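You operate a simulated robot arm through the tools that you are given. There is no shell and no other tool. Be economical: measure what you need, move in short steps, check, and stop when the job is done.

The job below is to be done with a simulated two-armed robot. You get a single attempt, and the scene is never put back.

## Task
Dry the size 42 foot form from the wall shelf in the drying cabinet.
Fine: upper shelf, door closed; switch on, wait for DRY, switch off.

Only the result counts: the job must be done as asked and must still hold three seconds after the hand-in. Knocking over, shifting, dropping, spilling or breaking anything else fails it.

## Robot
Two 7-joint arms with two-finger parallel grippers on one trunk, on a base that drives. Base frame: it is fixed to the floor where the robot stands at the start and does not move with it; the origin is under the middle of the robot, x ahead of it, y to its left, z up. Readings come in mm, rad, newtons and seconds.
The left shoulder is at the start at [60, 143, 846], the right one opposite. Each reaches about 887 mm from its shoulder. Places, roughly: drying cabinet door [1000, -200, 900]; upper shelf of the drying cabinet [1100, -100, 900]; black rotary switch [900, 0, 1400]. Payload 1.57 kg a hand.
Tool frame (each hand has its own): the origin (TCP) lies between the finger pads and is the grasp point; the fingertips stand 30 mm ahead of it; z points along the fingers, y is the line along which they close. Largest opening 110 mm; finger width 24, thickness 12; the body of the gripper, 48 by 112 mm, starts 78 mm behind the TCP.
Orientation is that of the tool frame in the base frame, as [roll, pitch, yaw] about the fixed x, y, z axes, in that order (R = Rz(yaw) Ry(pitch) Rx(roll)). With the fingers straight down and closing along the base's y, the tool's x points along the base's -x, its y along +y and its z along -z.

## Interface
- The arms move only by the tool arm_command. It takes "left_increments", "right_increments" or both (then of equal length, played together; a hand with none holds still); each is a list of rows, each a list of 7 numbers: the opening in per cent of the stroke, from 0 (shut) to 100 (fully open), then the shift along the base's x, y, z in units of 30 mm (1.0 is 30 mm), then the turn, a rotation vector about the base's x, y, z in units of 5 degrees (1.0 is 5 degrees). In form: [[jaw, tx, ty, tz, rx, ry, rz], ...]. A call has 1 to 12 rows; each row shifts and turns the commanded pose from where the row before left it. A call with a number of a shift or a turn outside -1 to 1 is refused whole. A row lasts 0.2 s, in which the tool goes at most 50 mm and 0.15 rad; a call with a longer step from one row to the next is refused whole, and so is a gripper value outside its range. A pose out of reach is approached as far as the arm can. The call stops where the force on the tool passes 90 N (or 10 N more than at its start, if that is more) or the arm is blocked; 0.2 s more then pass. The fingers move at their own pace (about 45 mm/s each) and stop on an object; they squeeze with about 43 N. The grip force told is the motor's: it shows also when the fingers shut on nothing. Time passes only in rows, and 0.2 s behind the last, so rows that do not move let the fingers close. The reply holds the time, the measured pose of the TCP, the force on the tool along the base axes, the opening and the grip force, in the units named above and with some noise.
- Cameras (640 x 400 px; columns grow to the right, rows downward): "scene" is now at [63.6, 13.8, 1490.9]; the picture's right is [0.13, -0.99, 0.00], its down [-0.43, -0.06, -0.90] and it looks along [0.89, 0.12, -0.43] (base axes); focal length 274 px, centre (320, 200). "left" rides on the left gripper at [70, -16, -141] in its tool frame; the picture's right is [0.23, 0.97, 0.00], its down [-0.85, 0.20, -0.48] and it looks along [-0.47, 0.11, 0.88] (tool axes); focal length 222 px, centre (320, 200). "right" rides on the right gripper at [70, 16, -141] in its tool frame; the picture's right is [-0.23, 0.97, 0.00], its down [-0.86, -0.20, -0.48] and it looks along [-0.47, -0.11, 0.88] (tool axes); focal length 222 px, centre (320, 200). There is no depth. A picture from a camera that has moved, and an enlarged one, comes with that camera's place and axes in the base frame and with its lens.
- camera(camera): a new picture of that camera. It takes no simulated time.
- lift_body(by): slides the trunk up (or, below 0, down) by that many mm; the arms and the scene camera ride with it, the base frame stays. It gives what a move gives, with no picture.
- drive_base(legs): drives the robot by 1 to 6 legs, each [ahead, left, turn to the left] in mm, mm and rad, along the robot's own axes; the way and the turn of a leg run together, so that a leg with both is an arc; at most 1500 mm and 3.142 rad a leg. The arms and the cameras ride along, it lands a little off, and it stops where it bumps. It gives what a move gives.
- aim_head(pan, tilt): turns the head with the scene camera to pan (to the left, within 1.501 rad either way) and tilt (down, from -0.506 to 1.204), counted from straight ahead of the robot. It gives what a move gives.
- enlarge(camera, box): a new picture of the part [left, top, right, bottom] of that camera's present view, enlarged. It takes no simulated time.
- finish_job(): hands the job in; it is judged then, once.

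Go step by step. Nothing tells you exact positions but the pictures and the camera data: compare them with the known pose of the tool, close in by small moves and look again before you grip or let go. The budget is 120 turns and 92 pictures, counting those below and the enlarged ones. Unless the task says otherwise, let go and move clear before handing in, and close with one line.

The tools are called after "Call:" as name(argument=value, ...) on one line, values as JSON. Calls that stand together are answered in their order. arm_command: Moves the arms, as the interface text tells. Its arguments: {"type":"object","properties":{"left_increments":{"type":"array"},"right_increments":{"type":"array"}},"required":[]} The other tools are called the same way: lift_body (by) slides the trunk up or down; drive_base (legs) drives the base; aim_head (pan, tilt) turns the head that bears the scene camera; camera (camera) takes a picture; enlarge (camera, box) takes an enlarged picture of a part of a camera's view; finish_job () hands the job in.

At the start:

```text
t: 0.0
left_tool_pos: [535.4, 296.8, 1000.5]
left_tcp_rot: [3.14, 0.0, -3.14]
left_force: [0.2, -0.4, -0.4]
left_finger_gap: 109.8
left_finger_force: 0.1
right_tool_pos: [516.2, -195.1, 999.9]
right_tcp_rot: [3.141, 0.0, -3.141]
right_force: [-0.4, -0.3, -0.2]
right_finger_gap: 109.8
right_finger_force: 0.0
trunk travel left (down, up): [-445.0, 145.0]
robot x, y, heading: [-0.5, -2.1, -0.002]
head pan, tilt: [0.133, 0.449]
```

scene: 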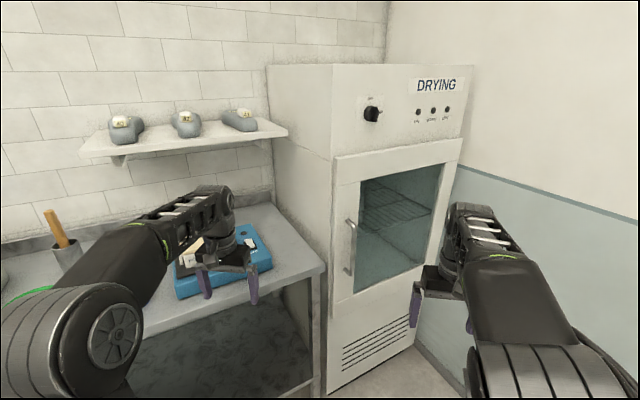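
right: 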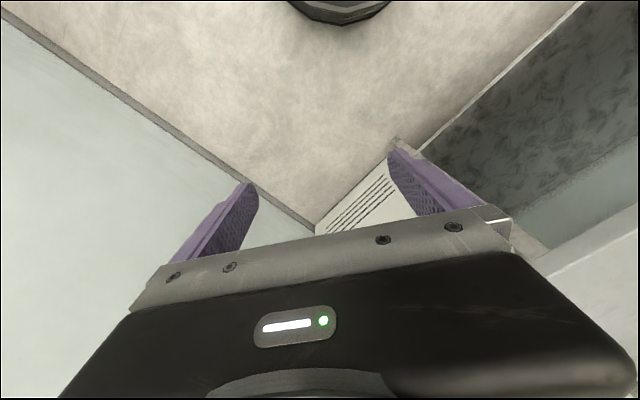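
left: 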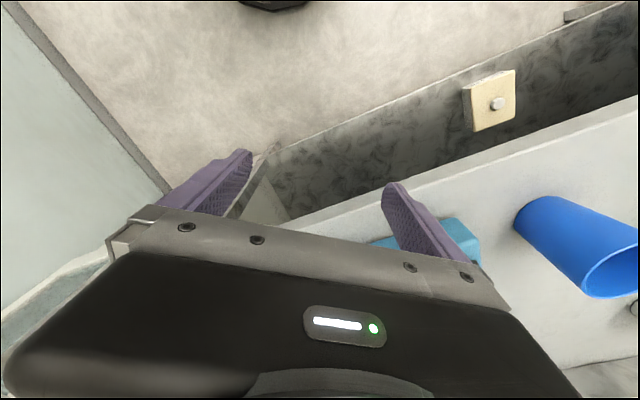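

I see three foot forms on the wall shelf, the drying cabinet with a hinged door (handle at its left) and a switch on top. First I enlarge to read labels and the panel.

Call:
enlarge(camera="scene", box=[80, 80, 300, 190])

Call:
enlarge(camera="scene", box=[320, 60, 480, 160])

Call:
enlarge(camera="scene", box=[310, 140, 470, 320])

```text
2.91 times, centred on (190, 135) of scene
camera zoom: at [63.6, 13.8, 1490.9], right [0.13, -0.99, 0.0], down [-0.43, -0.06, -0.9], along [0.89, 0.12, -0.43], focal length 798 px, centre (698, 389)
```

zoom: 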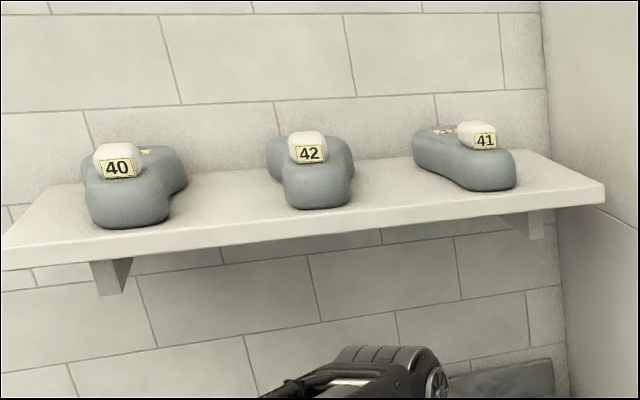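

```text
4.00 times, centred on (400, 110) of scene
camera zoom: at [63.6, 13.8, 1490.9], right [0.13, -0.99, 0.0], down [-0.43, -0.06, -0.9], along [0.89, 0.12, -0.43], focal length 1098 px, centre (0, 560)
```

zoom: 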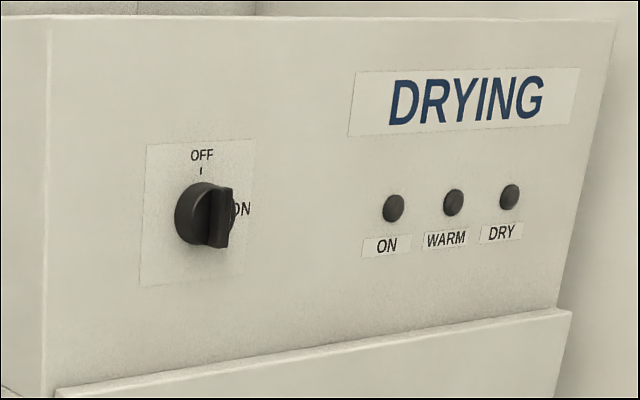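

```text
2.22 times, centred on (390, 230) of scene
camera zoom: at [63.6, 13.8, 1490.9], right [0.13, -0.99, 0.0], down [-0.43, -0.06, -0.9], along [0.89, 0.12, -0.43], focal length 610 px, centre (164, 133)
```

zoom: 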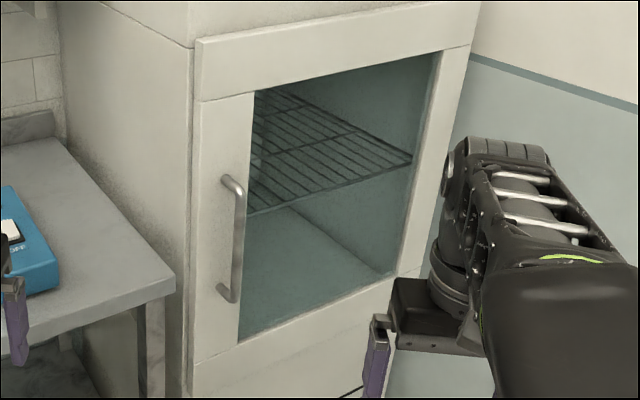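

The floor and cabinet edges show the room is turned about 34.5° to the left of the robot (cabinet front runs from about (892,82) to (1228,-406)). I turn to face it squarely and shift right in front of the door handle.

Call:
drive_base(legs=[[0, 0, 0.602], [0, -200, 0]])

Call:
aim_head(pan=-0.3, tilt=0.5)

Call:
camera(camera="scene")

```text
t: 3.2
left_tool_pos: [387.7, 380.5, 999.5]
left_tcp_rot: [3.141, -0.001, -2.54]
left_force: [0.4, -0.1, -0.3]
left_finger_gap: 109.8
left_finger_force: 0.0
right_tool_pos: [651.3, -35.2, 998.9]
right_tcp_rot: [-3.141, 0.001, -2.539]
right_force: [0.2, 0.4, -0.7]
right_finger_gap: 110.0
right_finger_force: 0.2
trunk travel left (down, up): [-445.0, 145.0]
robot x, y, heading: [111.6, -164.0, 0.6]
head pan, tilt: [0.133, 0.449]
```

```text
t: 4.1
left_tool_pos: [386.4, 380.6, 1000.0]
left_tcp_rot: [3.141, -0.001, -2.539]
left_force: [-0.1, -0.5, -0.2]
left_finger_gap: 110.1
left_finger_force: 0.0
right_tool_pos: [650.7, -33.8, 999.3]
right_tcp_rot: [3.141, 0.0, -2.54]
right_force: [0.1, -0.7, 1.1]
right_finger_gap: 109.9
right_finger_force: 0.0
trunk travel left (down, up): [-445.0, 145.0]
robot x, y, heading: [111.3, -165.4, 0.603]
head pan, tilt: [-0.3, 0.499]
```

```text
85 pictures are left
camera scene: at [178.2, -153.6, 1486.3], right [0.3, -0.95, 0.0], down [-0.46, -0.14, -0.88], along [0.84, 0.26, -0.48], focal length 274 px, centre (320, 200)
```

scene: 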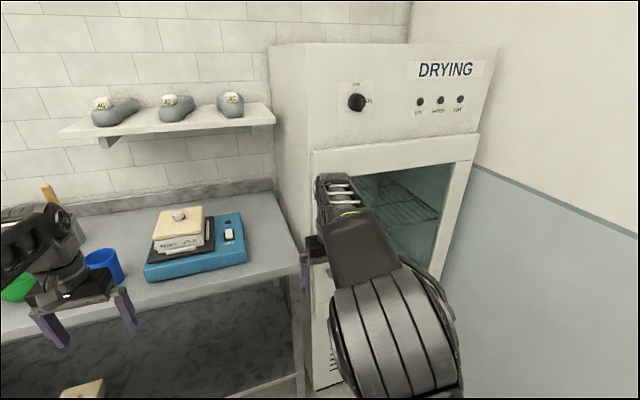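

The handle sits at about room u≈690, v≈-455, z≈850–1050 (room axes turned 0.603 rad). I swing the right gripper from pointing down to pointing ahead while creeping toward it.

Call:
arm_command(right_increments=[[100, 0.168, -0.015, -0.093, 0.567, -0.824, 0], [100, 0.168, -0.015, -0.093, 0.567, -0.824, 0], [100, 0.168, -0.015, -0.093, 0.567, -0.824, 0], [100, 0.168, -0.015, -0.093, 0.567, -0.824, 0], [100, 0.168, -0.015, -0.093, 0.567, -0.824, 0], [100, 0.168, -0.015, -0.093, 0.567, -0.824, 0], [100, 0.168, -0.015, -0.093, 0.567, -0.824, 0], [100, 0.168, -0.015, -0.093, 0.567, -0.824, 0], [100, 0.168, -0.015, -0.093, 0.567, -0.824, 0]])

Call:
arm_command(right_increments=[[100, 0.168, -0.015, -0.093, 0.567, -0.824, 0], [100, 0.168, -0.015, -0.093, 0.567, -0.824, 0], [100, 0.168, -0.015, -0.093, 0.567, -0.824, 0], [100, 0.168, -0.015, -0.093, 0.567, -0.824, 0], [100, 0.168, -0.015, -0.093, 0.567, -0.824, 0], [100, 0.168, -0.015, -0.093, 0.567, -0.824, 0], [100, 0.168, -0.015, -0.093, 0.567, -0.824, 0], [100, 0.168, -0.015, -0.093, 0.567, -0.824, 0], [100, 0.168, -0.015, -0.093, 0.567, -0.824, 0]])

Call:
camera(camera="scene")

Call:
camera(camera="right")

```text
t: 6.1
left_tool_pos: [387.4, 380.6, 1000.3]
left_tcp_rot: [3.142, 0.001, -2.539]
left_force: [0.2, -0.9, -0.2]
left_finger_gap: 110.2
left_finger_force: 0.0
right_tool_pos: [696.5, -37.9, 974.6]
right_tcp_rot: [-3.142, 0.786, -2.541]
right_force: [-0.3, -0.5, 0.0]
right_finger_gap: 109.9
right_finger_force: 0.1
trunk travel left (down, up): [-445.0, 145.0]
robot x, y, heading: [114.8, -165.5, 0.602]
head pan, tilt: [-0.3, 0.499]
```

```text
t: 8.1
left_tool_pos: [387.4, 381.9, 998.9]
left_tcp_rot: [-3.141, -0.001, -2.539]
left_force: [-0.2, -0.1, -0.7]
left_finger_gap: 110.0
left_finger_force: 0.0
right_tool_pos: [741.4, -41.5, 949.1]
right_tcp_rot: [1.156, 1.567, 1.754]
right_force: [-0.2, -0.5, 0.1]
right_finger_gap: 110.2
right_finger_force: 0.1
trunk travel left (down, up): [-445.0, 145.0]
robot x, y, heading: [110.2, -163.9, 0.6]
head pan, tilt: [-0.3, 0.499]
```

```text
84 pictures are left
camera scene: at [178.4, -152.9, 1486.3], right [0.3, -0.95, 0.0], down [-0.46, -0.14, -0.88], along [0.84, 0.26, -0.48], focal length 274 px, centre (320, 200)
```

scene: 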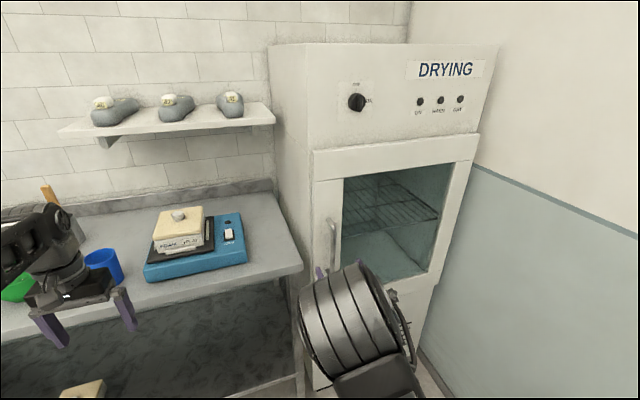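

```text
83 pictures are left
camera right: at [614.4, -108.1, 879.4], right [-0.55, 0.8, 0.23], down [-0.28, -0.44, 0.85], along [0.79, 0.41, 0.47], focal length 222 px, centre (320, 200)
```

right: 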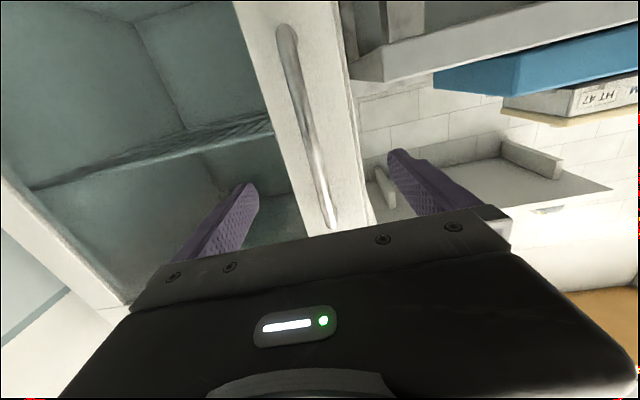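

The handle lies between the fingers, at about u≈709, v≈-464. I move ahead 95 mm and check.

Call:
arm_command(right_increments=[[100, 0.729, 0.411, 0, 0, 0, 0], [100, 0.729, 0.411, 0, 0, 0, 0], [100, 0.729, 0.411, 0, 0, 0, 0], [100, 0.5, 0.34, 0, 0, 0, 0]])

Call:
camera(camera="right")

Call:
camera(camera="scene")

```text
t: 9.1
left_tool_pos: [387.1, 383.6, 1000.4]
left_tcp_rot: [-3.141, -0.002, -2.54]
left_force: [0.8, 0.7, -0.5]
left_finger_gap: 110.1
left_finger_force: 0.2
right_tool_pos: [821.1, 6.1, 949.0]
right_tcp_rot: [2.496, 1.569, 3.099]
right_force: [0.7, 0.5, -0.2]
right_finger_gap: 110.1
right_finger_force: 0.1
trunk travel left (down, up): [-445.0, 145.0]
robot x, y, heading: [113.8, -165.1, 0.605]
head pan, tilt: [-0.3, 0.499]
```

```text
82 pictures are left
camera right: at [695.8, -61.5, 879.7], right [-0.55, 0.8, 0.23], down [-0.28, -0.44, 0.86], along [0.79, 0.41, 0.46], focal length 222 px, centre (320, 200)
```

right: 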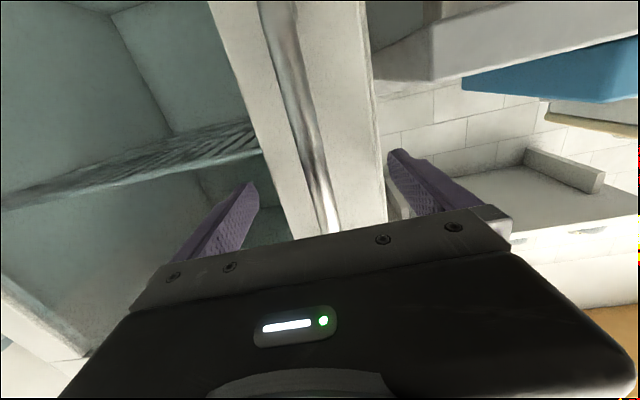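

```text
81 pictures are left
camera scene: at [178.3, -153.3, 1486.3], right [0.3, -0.95, 0.0], down [-0.46, -0.14, -0.88], along [0.84, 0.26, -0.48], focal length 274 px, centre (320, 200)
```

scene: 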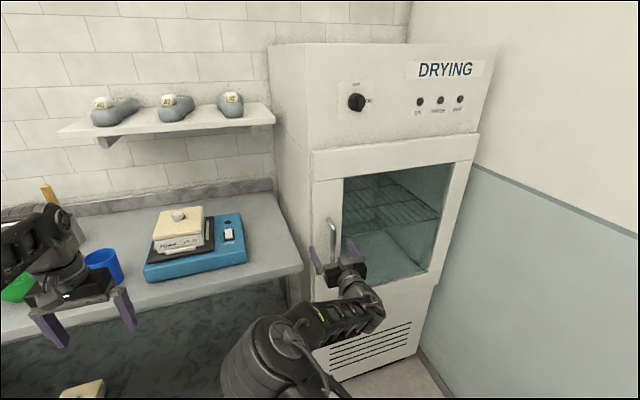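

Handle is well between the fingers. I go 25 mm further and close.

Call:
arm_command(right_increments=[[100, 0.74, 0.4, 0, 0, 0, 0], [0, 0, 0, 0, 0, 0, 0], [0, 0, 0, 0, 0, 0, 0], [0, 0, 0, 0, 0, 0, 0], [0, 0, 0, 0, 0, 0, 0], [0, 0, 0, 0, 0, 0, 0], [0, 0, 0, 0, 0, 0, 0], [0, 0, 0, 0, 0, 0, 0]])

Call:
camera(camera="right")

```text
t: 9.7
left_tool_pos: [381.0, 376.9, 1002.5]
left_tcp_rot: [-3.141, 0.006, -2.543]
left_force: [-0.9, 0.5, 0.2]
left_finger_gap: 110.1
left_finger_force: 0.0
right_tool_pos: [829.7, 5.4, 950.9]
right_tcp_rot: [-3.065, 1.56, -2.485]
right_force: [-47.6, -13.9, 11.0]
right_finger_gap: 106.2
right_finger_force: 17.1
right hand out of reach, approached as far as the arm can: row 1
trunk travel left (down, up): [-445.0, 145.0]
robot x, y, heading: [109.1, -166.7, 0.596]
head pan, tilt: [-0.3, 0.499]
stopped in row 2 (right hand): the force on the tool passed its limit (the readings are from after the stop); the commanded pose is now the measured one
```

```text
80 pictures are left
camera right: at [700.9, -58.9, 882.5], right [-0.53, 0.82, 0.23], down [-0.28, -0.42, 0.86], along [0.8, 0.39, 0.46], focal length 222 px, centre (320, 200)
```

right: 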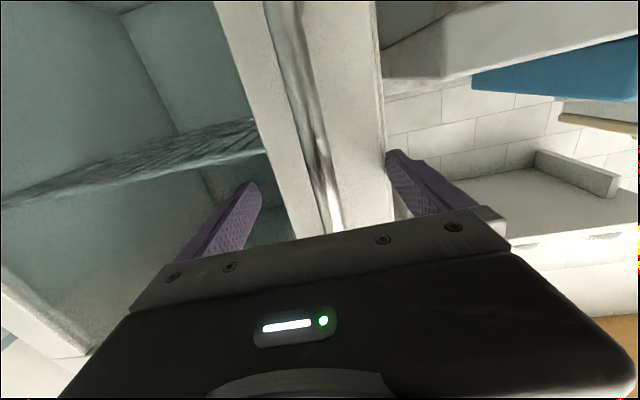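

The fingertips touched the door face (u≈717). I back off 10 mm and close on the handle.

Call:
arm_command(right_increments=[[100, -0.27, -0.19, 0, 0, 0, 0], [100, 0, 0, 0, 0, 0, 0], [0, 0, 0, 0, 0, 0, 0], [0, 0, 0, 0, 0, 0, 0], [0, 0, 0, 0, 0, 0, 0], [0, 0, 0, 0, 0, 0, 0], [0, 0, 0, 0, 0, 0, 0], [0, 0, 0, 0, 0, 0, 0], [0, 0, 0, 0, 0, 0, 0]])

Call:
camera(camera="right")

```text
t: 11.7
left_tool_pos: [382.9, 384.3, 1000.0]
left_tcp_rot: [-3.137, 0.002, -2.54]
left_force: [0.3, -1.2, -0.4]
left_finger_gap: 110.2
left_finger_force: 0.1
right_tool_pos: [817.3, 15.9, 945.7]
right_tcp_rot: [-2.985, 1.55, -2.377]
right_force: [-43.6, 34.5, -9.8]
right_finger_gap: 73.8
right_finger_force: 42.9
trunk travel left (down, up): [-445.0, 145.0]
robot x, y, heading: [114.3, -166.7, 0.602]
head pan, tilt: [-0.3, 0.499]
```

```text
79 pictures are left
camera right: at [691.7, -52.1, 878.5], right [-0.55, 0.8, 0.22], down [-0.27, -0.43, 0.86], along [0.79, 0.42, 0.45], focal length 222 px, centre (320, 200)
```

right: 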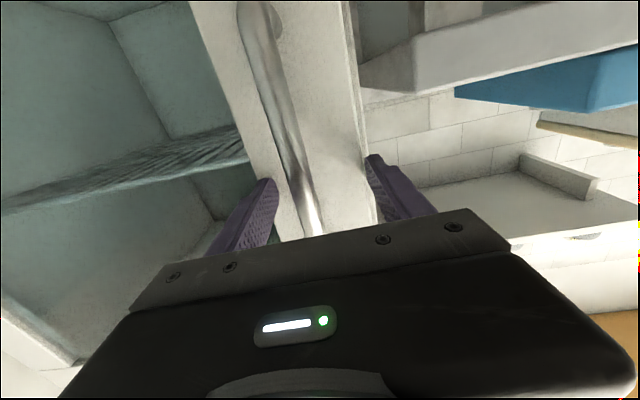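

The left finger caught the door's edge rather than the handle: I'm too deep. I open, back off 20 mm and close again.

Call:
arm_command(right_increments=[[100, 0, 0, 0, 0, 0, 0], [100, 0, 0, 0, 0, 0, 0], [100, 0, 0, 0, 0, 0, 0], [100, -0.58, -0.34, 0, 0, 0, 0], [100, 0, 0, 0, 0, 0, 0]])

Call:
camera(camera="right")

Call:
enlarge(camera="scene", box=[280, 180, 440, 320])

```text
t: 12.9
left_tool_pos: [386.5, 379.7, 1000.7]
left_tcp_rot: [-3.141, 0.0, -2.543]
left_force: [0.8, -0.1, -0.9]
left_finger_gap: 110.0
left_finger_force: 0.1
right_tool_pos: [810.6, -7.9, 946.1]
right_tcp_rot: [3.135, 1.554, -2.572]
right_force: [-0.1, 0.6, -0.2]
right_finger_gap: 109.8
right_finger_force: 0.0
trunk travel left (down, up): [-445.0, 145.0]
robot x, y, heading: [112.5, -167.9, 0.597]
head pan, tilt: [-0.3, 0.499]
```

```text
78 pictures are left
camera right: at [681.7, -73.5, 878.1], right [-0.53, 0.82, 0.23], down [-0.28, -0.42, 0.86], along [0.8, 0.39, 0.45], focal length 222 px, centre (320, 200)
```

right: 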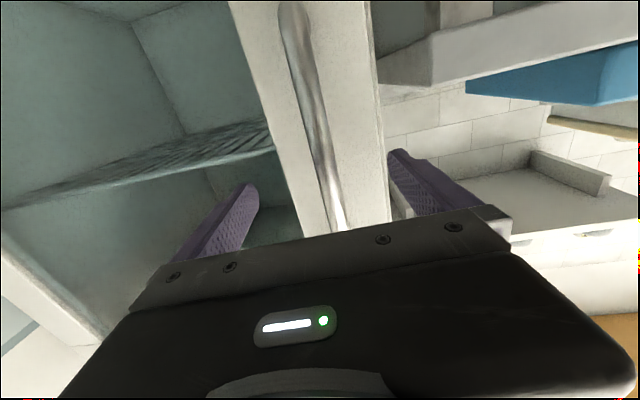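

```text
2.86 times, centred on (360, 250) of scene
camera zoom: at [176.6, -154.9, 1486.3], right [0.29, -0.96, 0.0], down [-0.46, -0.14, -0.88], along [0.84, 0.26, -0.48], focal length 784 px, centre (206, 57)
```

zoom: 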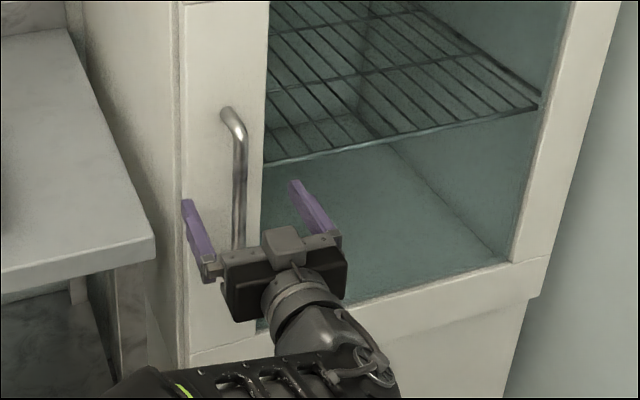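

Now the fingers straddle the handle in front of the door face. Closing.

Call:
arm_command(right_increments=[[0, 0, 0, 0, 0, 0, 0], [0, 0, 0, 0, 0, 0, 0], [0, 0, 0, 0, 0, 0, 0], [0, 0, 0, 0, 0, 0, 0], [0, 0, 0, 0, 0, 0, 0], [0, 0, 0, 0, 0, 0, 0], [0, 0, 0, 0, 0, 0, 0]])

Call:
camera(camera="right")

```text
t: 14.5
left_tool_pos: [384.3, 381.6, 999.6]
left_tcp_rot: [-3.14, 0.002, -2.542]
left_force: [0.3, 0.0, 0.2]
left_finger_gap: 110.2
left_finger_force: 0.0
right_tool_pos: [806.5, -2.4, 945.8]
right_tcp_rot: [-3.076, 1.553, -2.485]
right_force: [-16.1, 12.0, -3.5]
right_finger_gap: 15.6
right_finger_force: 28.2
trunk travel left (down, up): [-445.0, 145.0]
robot x, y, heading: [110.1, -164.2, 0.598]
head pan, tilt: [-0.3, 0.499]
```

```text
76 pictures are left
camera right: at [679.1, -68.3, 878.0], right [-0.54, 0.81, 0.23], down [-0.27, -0.42, 0.86], along [0.8, 0.4, 0.45], focal length 222 px, centre (320, 200)
```

right: 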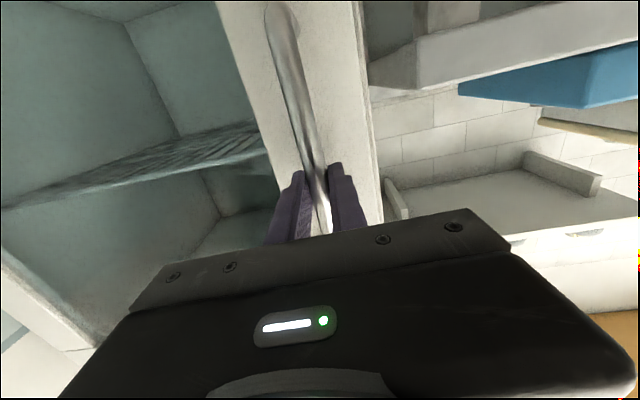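

The handle is gripped (gap 15.6). I pull it along the door's arc (hinge at about u 735, v -940), first 10°.

Call:
arm_command(right_increments=[[0, -0.498, -0.497, 0, 0, 0, 0.3], [0, -0.498, -0.497, 0, 0, 0, 0.3], [0, -0.455, -0.543, 0, 0, 0, 0.3], [0, -0.455, -0.543, 0, 0, 0, 0.3]])

Call:
camera(camera="scene")

```text
t: 15.5
left_tool_pos: [387.7, 379.1, 998.9]
left_tcp_rot: [3.14, 0.0, -2.546]
left_force: [-0.2, -0.8, 0.0]
left_finger_gap: 109.8
left_finger_force: 0.1
right_tool_pos: [750.3, -65.1, 953.7]
right_tcp_rot: [3.137, 1.536, -2.477]
right_force: [1.8, -1.1, -26.3]
right_finger_gap: 15.6
right_finger_force: 31.6
right hand out of reach, approached as far as the arm can: row 3, 4
trunk travel left (down, up): [-445.0, 145.0]
robot x, y, heading: [112.4, -165.5, 0.595]
head pan, tilt: [-0.3, 0.499]
```

```text
75 pictures are left
camera scene: at [178.7, -155.4, 1485.7], right [0.29, -0.96, 0.0], down [-0.46, -0.14, -0.88], along [0.84, 0.26, -0.48], focal length 274 px, centre (320, 200)
```

scene: 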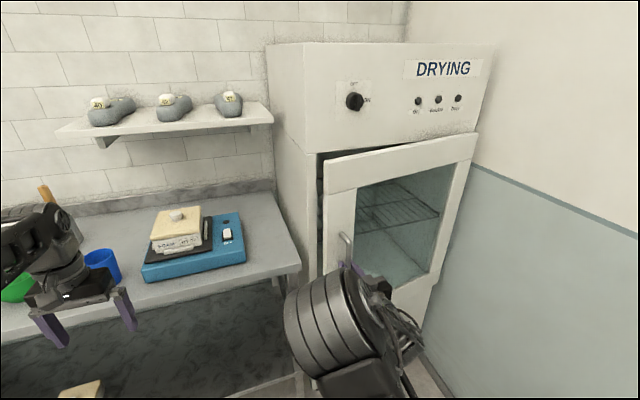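

The door follows; the arm's wrist nears its limit, so I pull the rest by driving the base back along the arc.

Call:
drive_base(legs=[[-40, -15, 0], [-38, -18, 0], [-37, -21, 0], [-34, -25, 0]])

Call:
camera(camera="scene")

```text
t: 17.8
left_tool_pos: [309.9, 228.7, 999.7]
left_tcp_rot: [3.137, 0.0, -2.545]
left_force: [0.1, -0.2, -0.5]
left_finger_gap: 110.0
left_finger_force: 0.1
right_tool_pos: [672.1, -210.5, 957.7]
right_tcp_rot: [3.016, 1.552, -2.589]
right_force: [27.5, -10.1, 0.3]
right_finger_gap: 15.8
right_finger_force: 31.0
trunk travel left (down, up): [-445.0, 145.0]
robot x, y, heading: [31.5, -316.4, 0.595]
head pan, tilt: [-0.3, 0.499]
```

```text
74 pictures are left
camera scene: at [101.2, -306.4, 1486.2], right [0.29, -0.96, 0.0], down [-0.46, -0.14, -0.88], along [0.84, 0.26, -0.48], focal length 274 px, centre (320, 200)
```

scene: 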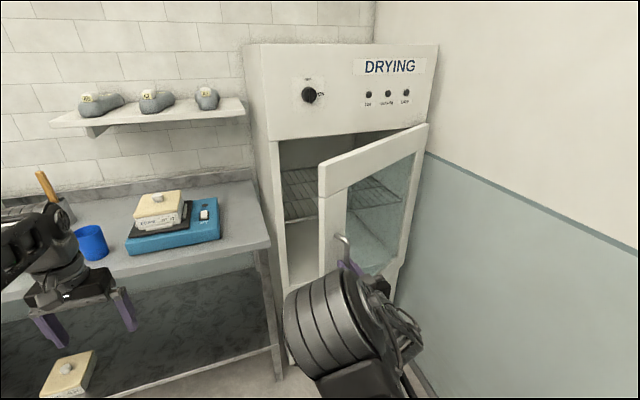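

Door is about 30° open; I continue along the arc with the base to about 60°.

Call:
drive_base(legs=[[-29, -31, 0], [-30, -30, 0], [-27, -33, 0], [-24, -35, 0], [-21, -37, 0], [-17, -38, 0]])

Call:
camera(camera="scene")

```text
t: 21.2
left_tool_pos: [298.1, -22.0, 1002.4]
left_tcp_rot: [-3.142, 0.005, -2.543]
left_force: [0.1, -0.4, -0.1]
left_finger_gap: 109.8
left_finger_force: 0.1
right_tool_pos: [661.8, -460.8, 960.8]
right_tcp_rot: [-3.028, 1.554, -2.35]
right_force: [-25.6, -5.6, 3.6]
right_finger_gap: 16.0
right_finger_force: 31.6
trunk travel left (down, up): [-445.0, 145.0]
robot x, y, heading: [29.3, -565.0, 0.603]
head pan, tilt: [-0.3, 0.499]
```

```text
73 pictures are left
camera scene: at [87.7, -557.6, 1486.5], right [0.29, -0.96, 0.0], down [-0.46, -0.14, -0.88], along [0.84, 0.26, -0.48], focal length 274 px, centre (320, 200)
```

scene: 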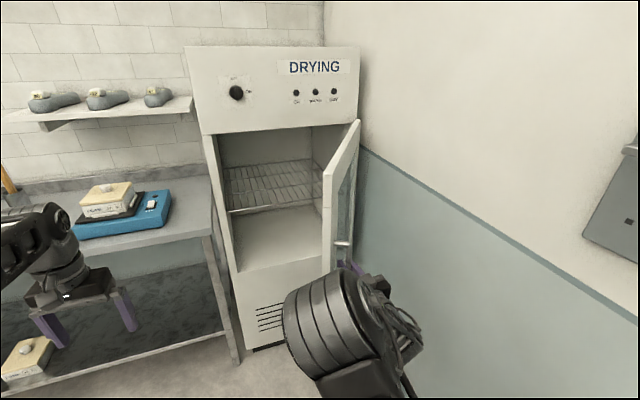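

Door is about 60° open. I take it 10° further, then release.

Call:
drive_base(legs=[[-12, -43, 0], [-10, -41, 0]])

Call:
arm_command(right_increments=[[100, 0, 0, 0, 0, 0, 0], [100, 0, 0, 0, 0, 0, 0], [100, 0, 0, 0, 0, 0, 0], [100, 0, 0, 0, 0, 0, 0], [100, 0, 0, 0, 0, 0, 0], [100, 0, 0, 0, 0, 0, 0]])

Call:
camera(camera="right")

Call:
camera(camera="scene")

```text
t: 22.6
left_tool_pos: [329.6, -104.8, 1002.1]
left_tcp_rot: [-3.141, 0.004, -2.545]
left_force: [0.1, -1.1, -0.2]
left_finger_gap: 110.1
left_finger_force: 0.0
right_tool_pos: [691.1, -545.1, 959.7]
right_tcp_rot: [-3.058, 1.552, -2.381]
right_force: [-21.7, -8.8, -1.7]
right_finger_gap: 15.9
right_finger_force: 31.4
trunk travel left (down, up): [-445.0, 145.0]
robot x, y, heading: [56.4, -652.1, 0.6]
head pan, tilt: [-0.3, 0.499]
```

```text
t: 24.0
left_tool_pos: [331.8, -103.4, 1000.6]
left_tcp_rot: [3.141, -0.002, -2.544]
left_force: [0.2, 0.0, 0.5]
left_finger_gap: 110.0
left_finger_force: 0.1
right_tool_pos: [692.4, -544.0, 959.1]
right_tcp_rot: [-3.05, 1.548, -2.372]
right_force: [0.0, 0.0, -0.6]
right_finger_gap: 110.2
right_finger_force: 0.0
trunk travel left (down, up): [-445.0, 145.0]
robot x, y, heading: [59.1, -646.6, 0.599]
head pan, tilt: [-0.3, 0.499]
```

```text
72 pictures are left
camera right: at [572.0, -620.4, 892.7], right [-0.61, 0.76, 0.23], down [-0.23, -0.44, 0.87], along [0.76, 0.47, 0.45], focal length 222 px, centre (320, 200)
```

right: 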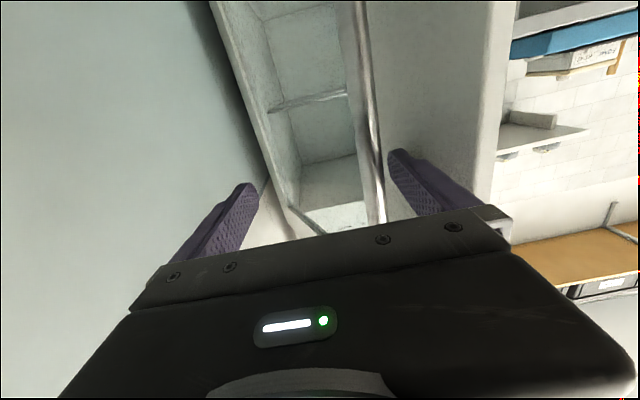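

```text
71 pictures are left
camera scene: at [120.6, -637.5, 1486.3], right [0.29, -0.96, 0.0], down [-0.46, -0.14, -0.88], along [0.84, 0.26, -0.48], focal length 274 px, centre (320, 200)
```

scene: 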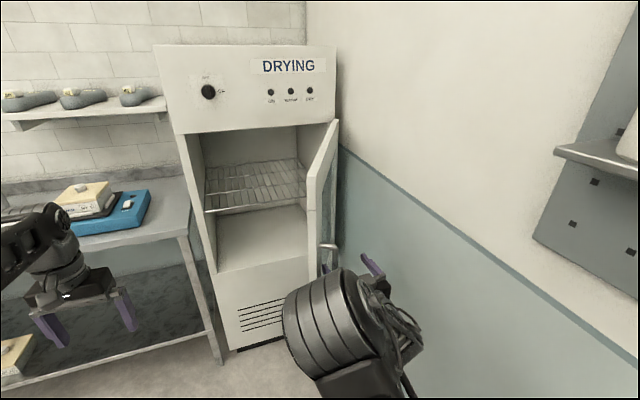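

Handle is free. I narrow the jaws a bit to avoid the door edge, back straight off, then drive left and view.

Call:
arm_command(right_increments=[[45, 0, 0, 0, 0, 0, 0], [45, 0, 0, 0, 0, 0, 0], [45, 0, 0, 0, 0, 0, 0], [45, 0, 0, 0, 0, 0, 0]])

Call:
drive_base(legs=[[-130, 0, 0]])

Call:
camera(camera="scene")

```text
t: 25.0
left_tool_pos: [331.8, -103.0, 1000.5]
left_tcp_rot: [-3.14, 0.0, -2.544]
left_force: [0.7, 0.1, 0.1]
left_finger_gap: 110.1
left_finger_force: 0.0
right_tool_pos: [694.1, -542.3, 959.7]
right_tcp_rot: [-3.046, 1.549, -2.368]
right_force: [-0.6, -0.1, -0.3]
right_finger_gap: 49.6
right_finger_force: 0.1
trunk travel left (down, up): [-445.0, 145.0]
robot x, y, heading: [51.8, -645.4, 0.599]
head pan, tilt: [-0.3, 0.499]
```

```text
t: 26.2
left_tool_pos: [222.8, -175.4, 1000.5]
left_tcp_rot: [3.14, 0.002, -2.542]
left_force: [0.6, 0.0, 0.0]
left_finger_gap: 110.4
left_finger_force: 0.0
right_tool_pos: [584.7, -616.8, 960.1]
right_tcp_rot: [-3.039, 1.55, -2.36]
right_force: [0.3, 0.6, 0.3]
right_finger_gap: 49.8
right_finger_force: 0.1
trunk travel left (down, up): [-445.0, 145.0]
robot x, y, heading: [-53.5, -722.6, 0.596]
head pan, tilt: [-0.3, 0.499]
```

```text
70 pictures are left
camera scene: at [12.2, -711.4, 1486.4], right [0.29, -0.96, 0.0], down [-0.46, -0.14, -0.88], along [0.84, 0.26, -0.48], focal length 274 px, centre (320, 200)
```

scene: 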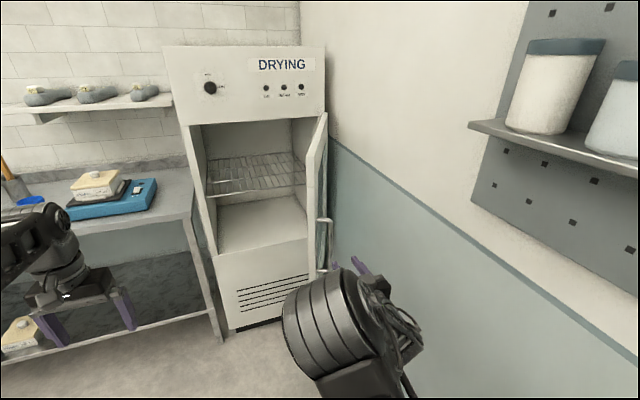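

The door stays open. Now I drive left, raise the trunk, tuck the left hand back, and tilt the right hand to 45° down for taking the form.

Call:
drive_base(legs=[[0, 480, 0]])

Call:
lift_body(by=145)

Call:
arm_command(left_increments=[[50, -0.824, -0.567, 0, 0, 0, 0], [50, -0.824, -0.567, 0, 0, 0, 0], [50, -0.824, -0.567, 0, 0, 0, 0], [50, -0.824, -0.567, 0, 0, 0, 0], [50, -0.824, -0.567, 0, 0, 0, 0], [50, -0.824, -0.567, 0, 0, 0, 0], [50, -0.824, -0.567, 0, 0, 0, 0], [50, 0, 0, 0, 0, 0, 0], [50, 0, 0, 0, 0, 0, 0]], right_increments=[[100, 0, 0, 0.8, -0.567, 0.824, 0], [100, 0, 0, 0.8, -0.567, 0.824, 0], [100, 0, 0, 0.8, -0.567, 0.824, 0], [100, 0, 0, 0.8, -0.567, 0.824, 0], [100, 0, 0, 0.8, -0.567, 0.824, 0], [100, 0, 0, 0.8, -0.567, 0.824, 0], [100, 0, 0, 0.8, -0.567, 0.824, 0], [100, 0, 0, 0.8, -0.567, 0.824, 0], [100, 0, 0, 0.8, -0.567, 0.824, 0]])

Call:
aim_head(pan=0, tilt=0.35)

Call:
camera(camera="scene")

```text
t: 29.1
left_tool_pos: [-46.6, 222.9, 1000.1]
left_tcp_rot: [3.14, 0.001, -2.546]
left_force: [-0.8, 0.0, 0.7]
left_finger_gap: 109.9
left_finger_force: 0.0
right_tool_pos: [315.7, -218.1, 958.2]
right_tcp_rot: [-3.026, 1.549, -2.349]
right_force: [-0.6, 0.2, 0.3]
right_finger_gap: 49.4
right_finger_force: 0.0
trunk travel left (down, up): [-445.0, 145.0]
robot x, y, heading: [-323.7, -322.6, 0.599]
head pan, tilt: [-0.3, 0.499]
```

```text
t: 30.8
left_tool_pos: [-46.5, 221.4, 1144.4]
left_tcp_rot: [-3.141, 0.0, -2.544]
left_force: [0.6, 0.2, 0.7]
left_finger_gap: 109.8
left_finger_force: 0.0
right_tool_pos: [315.5, -219.2, 1103.6]
right_tcp_rot: [-3.048, 1.551, -2.371]
right_force: [0.0, -0.5, -0.1]
right_finger_gap: 49.7
right_finger_force: 0.0
trunk travel left (down, up): [-590.0, 0.0]
robot x, y, heading: [-320.3, -322.1, 0.594]
head pan, tilt: [-0.3, 0.499]
```

```text
t: 32.8
left_tool_pos: [-218.7, 103.0, 1145.2]
left_tcp_rot: [-3.141, 0.0, -2.546]
left_force: [0.6, 0.1, -0.2]
left_finger_gap: 55.0
left_finger_force: 0.0
right_tool_pos: [312.6, -211.9, 1304.8]
right_tcp_rot: [3.048, 0.822, -2.534]
right_force: [0.5, 0.3, -0.1]
right_finger_gap: 109.9
right_finger_force: 0.1
right hand out of reach, approached as far as the arm can: row 5, 6
trunk travel left (down, up): [-590.0, 0.0]
robot x, y, heading: [-324.5, -323.6, 0.599]
head pan, tilt: [-0.3, 0.499]
```

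```text
t: 33.6
left_tool_pos: [-218.9, 103.2, 1144.9]
left_tcp_rot: [-3.141, 0.001, -2.545]
left_force: [0.4, 0.5, -0.7]
left_finger_gap: 54.9
left_finger_force: 0.1
right_tool_pos: [312.4, -213.5, 1305.6]
right_tcp_rot: [3.047, 0.825, -2.534]
right_force: [-0.1, 0.0, 0.1]
right_finger_gap: 110.2
right_finger_force: 0.1
trunk travel left (down, up): [-590.0, 0.0]
robot x, y, heading: [-322.0, -322.7, 0.597]
head pan, tilt: [0.0, 0.351]
```

```text
69 pictures are left
camera scene: at [-267.7, -287.1, 1644.9], right [0.56, -0.83, 0.0], down [-0.28, -0.19, -0.94], along [0.78, 0.53, -0.34], focal length 274 px, centre (320, 200)
```

scene: 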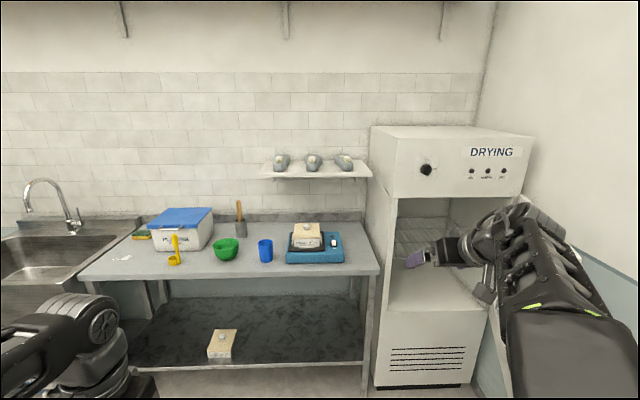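

Form 42 lies at about u≈1050, v≈-58, z≈1350 (consistent in three views). I drive closer in front of the shelf and raise the hand.

Call:
drive_base(legs=[[0, 143, 0], [600, 0, 0]])

Call:
arm_command(right_increments=[[100, -0.4, 0.583, 0.6, 0, 0, 0], [100, -0.4, 0.583, 0.6, 0, 0, 0], [100, -0.4, 0.583, 0.6, 0, 0, 0], [100, -0.4, 0.583, 0.6, 0, 0, 0], [100, -0.4, 0.583, 0.6, 0, 0, 0], [100, -0.4, 0.583, 0.6, 0, 0, 0]])

Call:
camera(camera="scene")

Call:
camera(camera="right")

```text
t: 38.0
left_tool_pos: [194.3, 560.7, 1145.3]
left_tcp_rot: [3.141, 0.001, -2.539]
left_force: [0.3, -0.8, -0.1]
left_finger_gap: 55.1
left_finger_force: 0.0
right_tool_pos: [727.8, 248.6, 1306.2]
right_tcp_rot: [3.05, 0.824, -2.527]
right_force: [0.6, 0.4, -0.1]
right_finger_gap: 110.0
right_finger_force: 0.0
trunk travel left (down, up): [-590.0, 0.0]
robot x, y, heading: [94.2, 132.1, 0.602]
head pan, tilt: [0.0, 0.351]
```

```text
t: 39.4
left_tool_pos: [193.9, 561.1, 1145.5]
left_tcp_rot: [-3.141, 0.001, -2.54]
left_force: [0.8, -0.6, 0.2]
left_finger_gap: 55.1
left_finger_force: 0.1
right_tool_pos: [654.4, 354.5, 1414.0]
right_tcp_rot: [3.048, 0.825, -2.527]
right_force: [-0.3, 0.4, -1.1]
right_finger_gap: 110.0
right_finger_force: 0.0
trunk travel left (down, up): [-590.0, 0.0]
robot x, y, heading: [94.2, 130.3, 0.601]
head pan, tilt: [0.0, 0.351]
```

```text
68 pictures are left
camera scene: at [147.8, 171.1, 1645.0], right [0.57, -0.82, 0.0], down [-0.28, -0.2, -0.94], along [0.77, 0.53, -0.34], focal length 274 px, centre (320, 200)
```

scene: 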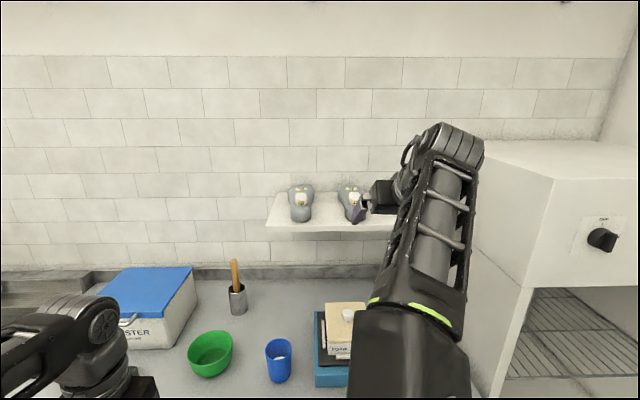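

```text
67 pictures are left
camera right: at [529.1, 269.1, 1459.9], right [-0.49, 0.84, 0.23], down [0.34, -0.06, 0.94], along [0.81, 0.53, -0.26], focal length 222 px, centre (320, 200)
```

right: 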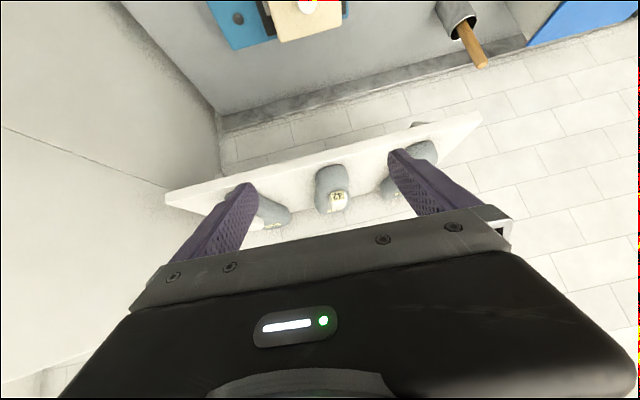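

The hand camera sees form 42 between the fingers; I enlarge for shape and size.

Call:
enlarge(camera="right", box=[240, 100, 440, 240])

Call:
enlarge(camera="scene", box=[260, 170, 400, 250])

```text
2.86 times, centred on (340, 170) of right
camera zoom: at [529.1, 269.1, 1459.9], right [-0.49, 0.84, 0.23], down [0.34, -0.06, 0.94], along [0.81, 0.53, -0.26], focal length 635 px, centre (263, 286)
```

zoom: 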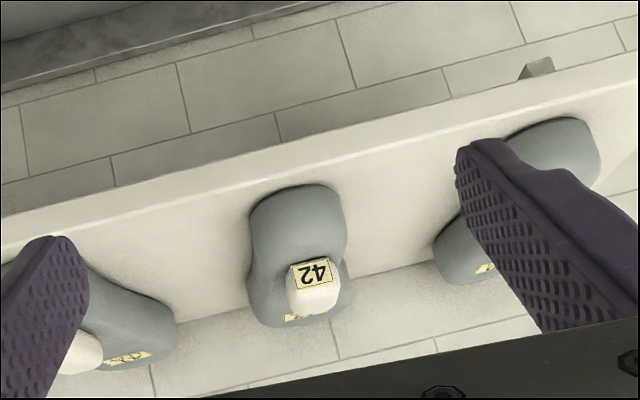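

```text
4.57 times, centred on (330, 210) of scene
camera zoom: at [147.8, 171.1, 1645.0], right [0.57, -0.82, 0.0], down [-0.28, -0.2, -0.94], along [0.77, 0.53, -0.34], focal length 1254 px, centre (274, 154)
```

zoom: 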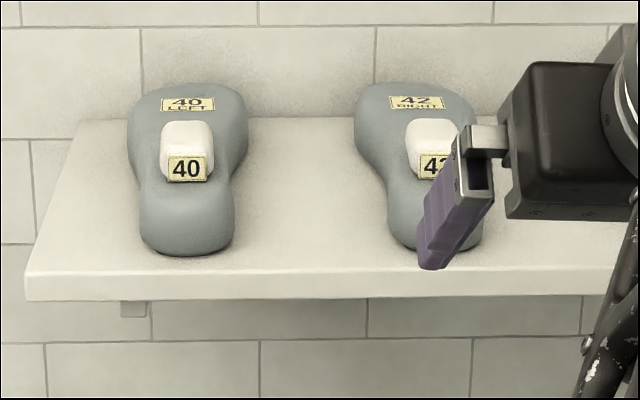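

Block of form 42: center about (u 1012, v -50, z 1358), ~37 mm wide. I level the roll, reduce tilt to ~34°, align sideways, and drive 170 mm ahead.

Call:
arm_command(right_increments=[[100, 0, 0, 0, -0.594, -0.418, -0.786], [100, -0.18, 0.27, 0, 0.493, -0.717, 0], [100, -0.18, 0.27, 0, 0.493, -0.717, 0], [100, -0.18, 0.26, 0, 0.493, -0.717, 0]])

Call:
drive_base(legs=[[170, 0, 0]])

Call:
camera(camera="scene")

Call:
camera(camera="right")

```text
t: 40.4
left_tool_pos: [194.6, 559.4, 1145.4]
left_tcp_rot: [-3.141, 0.002, -2.539]
left_force: [-0.6, 0.2, -0.4]
left_finger_gap: 55.0
left_finger_force: 0.1
right_tool_pos: [638.7, 378.1, 1413.8]
right_tcp_rot: [-3.136, 1.054, -2.524]
right_force: [-0.4, 0.2, -0.9]
right_finger_gap: 110.0
right_finger_force: 0.1
trunk travel left (down, up): [-590.0, 0.0]
robot x, y, heading: [95.3, 130.7, 0.603]
head pan, tilt: [0.0, 0.351]
```

```text
t: 41.8
left_tool_pos: [333.4, 656.3, 1144.7]
left_tcp_rot: [-3.141, 0.0, -2.54]
left_force: [-0.5, -0.3, 0.6]
left_finger_gap: 55.4
left_finger_force: 0.1
right_tool_pos: [779.2, 475.3, 1413.4]
right_tcp_rot: [-3.137, 1.05, -2.523]
right_force: [-0.3, 0.5, -0.4]
right_finger_gap: 109.9
right_finger_force: 0.1
trunk travel left (down, up): [-590.0, 0.0]
robot x, y, heading: [232.3, 229.8, 0.605]
head pan, tilt: [0.0, 0.351]
```

```text
64 pictures are left
camera scene: at [287.9, 267.1, 1644.9], right [0.57, -0.82, 0.0], down [-0.28, -0.2, -0.94], along [0.77, 0.53, -0.34], focal length 274 px, centre (320, 200)
```

scene: 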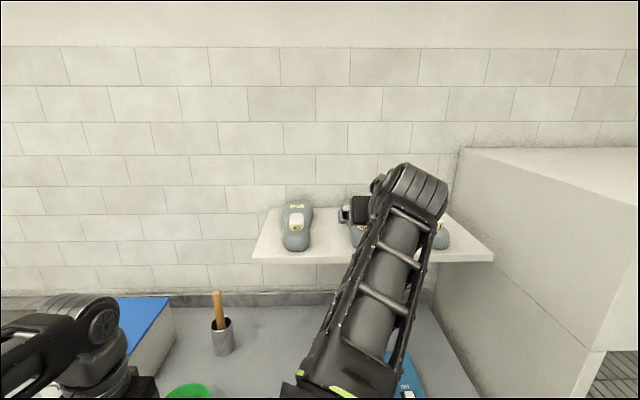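

```text
63 pictures are left
camera right: at [641.2, 396.3, 1423.0], right [-0.47, 0.86, 0.19], down [0.12, -0.16, 0.98], along [0.87, 0.48, -0.03], focal length 222 px, centre (320, 200)
```

right: 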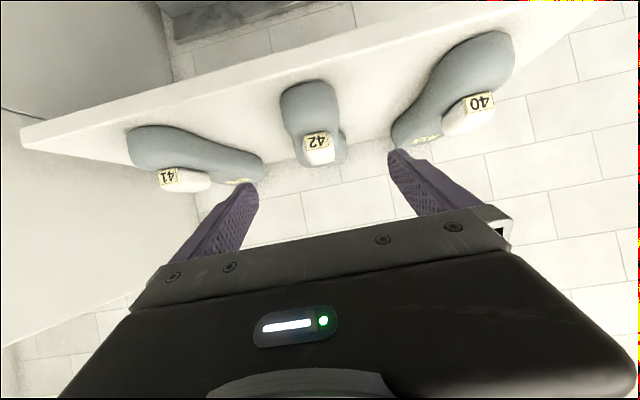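

Aligned within a few mm. I advance onto the block (91 mm ahead, 47 mm down) and look again before gripping.

Call:
arm_command(right_increments=[[100, 0.643, 0.413, -0.397, 0, 0, 0], [100, 0.643, 0.413, -0.397, 0, 0, 0], [100, 0.643, 0.413, -0.397, 0, 0, 0], [100, 0.643, 0.413, -0.397, 0, 0, 0]])

Call:
camera(camera="right")

Call:
enlarge(camera="scene", box=[280, 160, 480, 270])

```text
t: 42.8
left_tool_pos: [332.7, 656.2, 1145.7]
left_tcp_rot: [3.141, 0.001, -2.539]
left_force: [0.9, 0.1, -0.5]
left_finger_gap: 55.0
left_finger_force: 0.0
right_tool_pos: [856.4, 522.7, 1365.5]
right_tcp_rot: [-3.136, 1.052, -2.524]
right_force: [0.0, -0.1, -0.3]
right_finger_gap: 110.0
right_finger_force: 0.0
trunk travel left (down, up): [-590.0, 0.0]
robot x, y, heading: [230.2, 229.2, 0.6]
head pan, tilt: [0.0, 0.351]
```

```text
62 pictures are left
camera right: at [718.2, 445.6, 1375.4], right [-0.47, 0.86, 0.19], down [0.12, -0.16, 0.98], along [0.88, 0.48, -0.03], focal length 222 px, centre (320, 200)
```

right: 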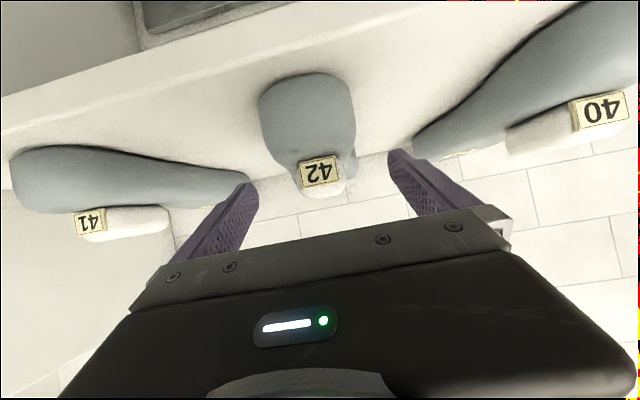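

```text
3.20 times, centred on (380, 215) of scene
camera zoom: at [287.3, 266.6, 1644.9], right [0.57, -0.82, 0.0], down [-0.28, -0.2, -0.94], along [0.77, 0.53, -0.34], focal length 878 px, centre (128, 152)
```

zoom: 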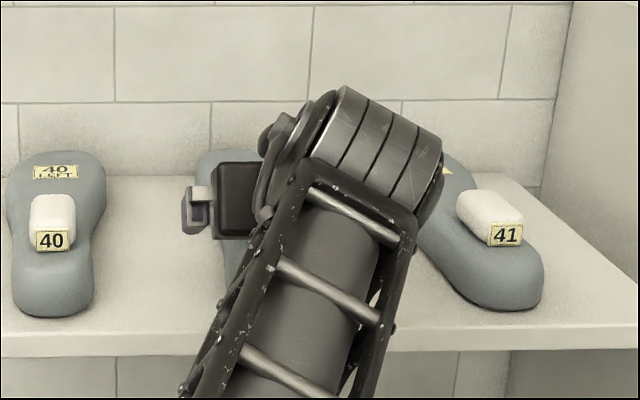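

The block's front face is at u≈1004, z≈1351. I go 16 mm further and close.

Call:
arm_command(right_increments=[[100, 0.42, 0.33, -0.08, 0, 0, 0], [0, 0, 0, 0, 0, 0, 0], [0, 0, 0, 0, 0, 0, 0], [0, 0, 0, 0, 0, 0, 0], [0, 0, 0, 0, 0, 0, 0], [0, 0, 0, 0, 0, 0, 0], [0, 0, 0, 0, 0, 0, 0]])

Call:
camera(camera="right")

```text
t: 44.4
left_tool_pos: [333.2, 655.9, 1144.8]
left_tcp_rot: [-3.141, 0.0, -2.54]
left_force: [-0.1, -0.2, -0.7]
left_finger_gap: 54.9
left_finger_force: 0.1
right_tool_pos: [869.7, 531.3, 1363.1]
right_tcp_rot: [-3.136, 1.053, -2.522]
right_force: [0.3, 0.6, 0.1]
right_finger_gap: 62.3
right_finger_force: 42.6
trunk travel left (down, up): [-590.0, 0.0]
robot x, y, heading: [231.1, 229.0, 0.601]
head pan, tilt: [0.0, 0.351]
```

```text
60 pictures are left
camera right: at [730.3, 454.6, 1372.8], right [-0.47, 0.86, 0.19], down [0.12, -0.16, 0.98], along [0.87, 0.48, -0.03], focal length 222 px, centre (320, 200)
```

right: 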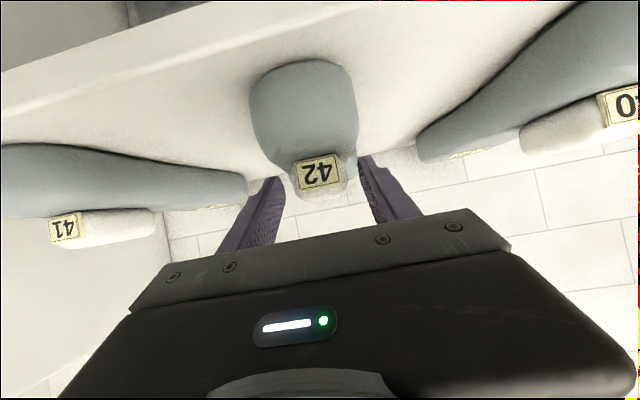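

The fingertips caught the wider grey body below the block (gap 62). I open, flatten the tilt by 12°, raise a few mm, and re-grip the block.

Call:
arm_command(right_increments=[[100, 0, 0, 0, 0, 0, 0], [100, 0, 0, 0, 0, 0, 0], [100, 0, 0, 0, 0, 0, 0], [100, 0, 0, 0, 0, 0, 0], [100, 0, 0, 0.1, 0.454, -0.659, 0], [100, 0, 0, 0.07, 0.454, -0.659, 0], [100, 0, 0, 0, 0.454, -0.659, 0], [100, 0, 0, 0, 0, 0, 0]])

Call:
camera(camera="right")

```text
t: 46.2
left_tool_pos: [332.1, 657.1, 1145.9]
left_tcp_rot: [3.141, 0.002, -2.538]
left_force: [-0.4, -0.9, -0.4]
left_finger_gap: 55.2
left_finger_force: 0.0
right_tool_pos: [868.1, 532.0, 1368.6]
right_tcp_rot: [-3.126, 1.262, -2.515]
right_force: [0.4, -0.1, 0.3]
right_finger_gap: 110.1
right_finger_force: 0.1
trunk travel left (down, up): [-590.0, 0.0]
robot x, y, heading: [234.7, 228.6, 0.605]
head pan, tilt: [0.0, 0.351]
```

```text
59 pictures are left
camera right: at [731.3, 455.4, 1345.2], right [-0.5, 0.84, 0.21], down [-0.05, -0.27, 0.96], along [0.86, 0.47, 0.18], focal length 222 px, centre (320, 200)
```

right: 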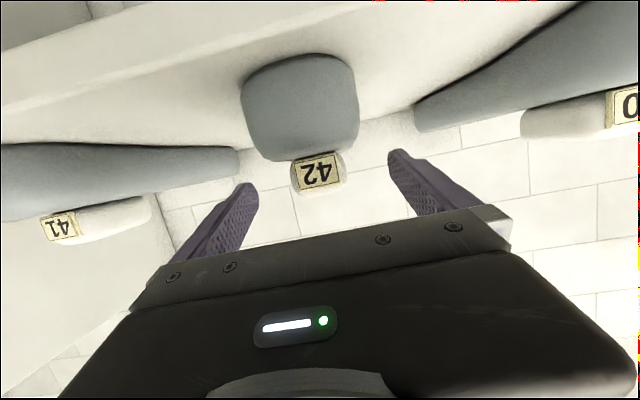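

Now the hand is level with the block; I lower 5 mm and close.

Call:
arm_command(right_increments=[[100, 0, 0, -0.16, 0, 0, 0], [0, 0, 0, 0, 0, 0, 0], [0, 0, 0, 0, 0, 0, 0], [0, 0, 0, 0, 0, 0, 0], [0, 0, 0, 0, 0, 0, 0], [0, 0, 0, 0, 0, 0, 0], [0, 0, 0, 0, 0, 0, 0]])

Call:
camera(camera="right")

```text
t: 47.8
left_tool_pos: [332.6, 655.2, 1146.2]
left_tcp_rot: [3.141, 0.003, -2.54]
left_force: [0.9, -0.4, -0.1]
left_finger_gap: 55.0
left_finger_force: 0.1
right_tool_pos: [868.3, 532.0, 1362.9]
right_tcp_rot: [-3.127, 1.262, -2.516]
right_force: [0.6, -0.2, -0.1]
right_finger_gap: 36.2
right_finger_force: 29.3
trunk travel left (down, up): [-590.0, 0.0]
robot x, y, heading: [230.1, 228.7, 0.608]
head pan, tilt: [0.0, 0.351]
```

```text
58 pictures are left
camera right: at [731.3, 455.3, 1340.5], right [-0.5, 0.84, 0.21], down [-0.05, -0.27, 0.96], along [0.86, 0.47, 0.18], focal length 222 px, centre (320, 200)
```

right: 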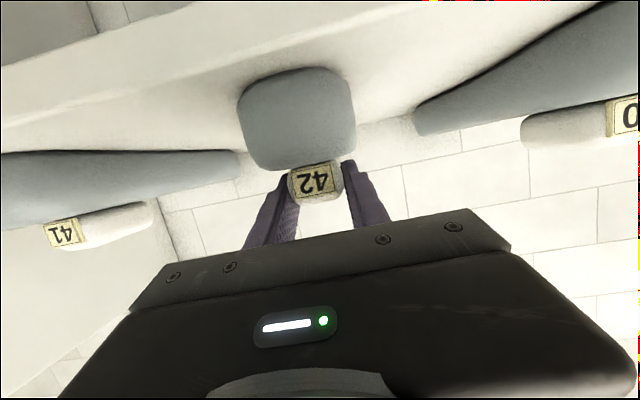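

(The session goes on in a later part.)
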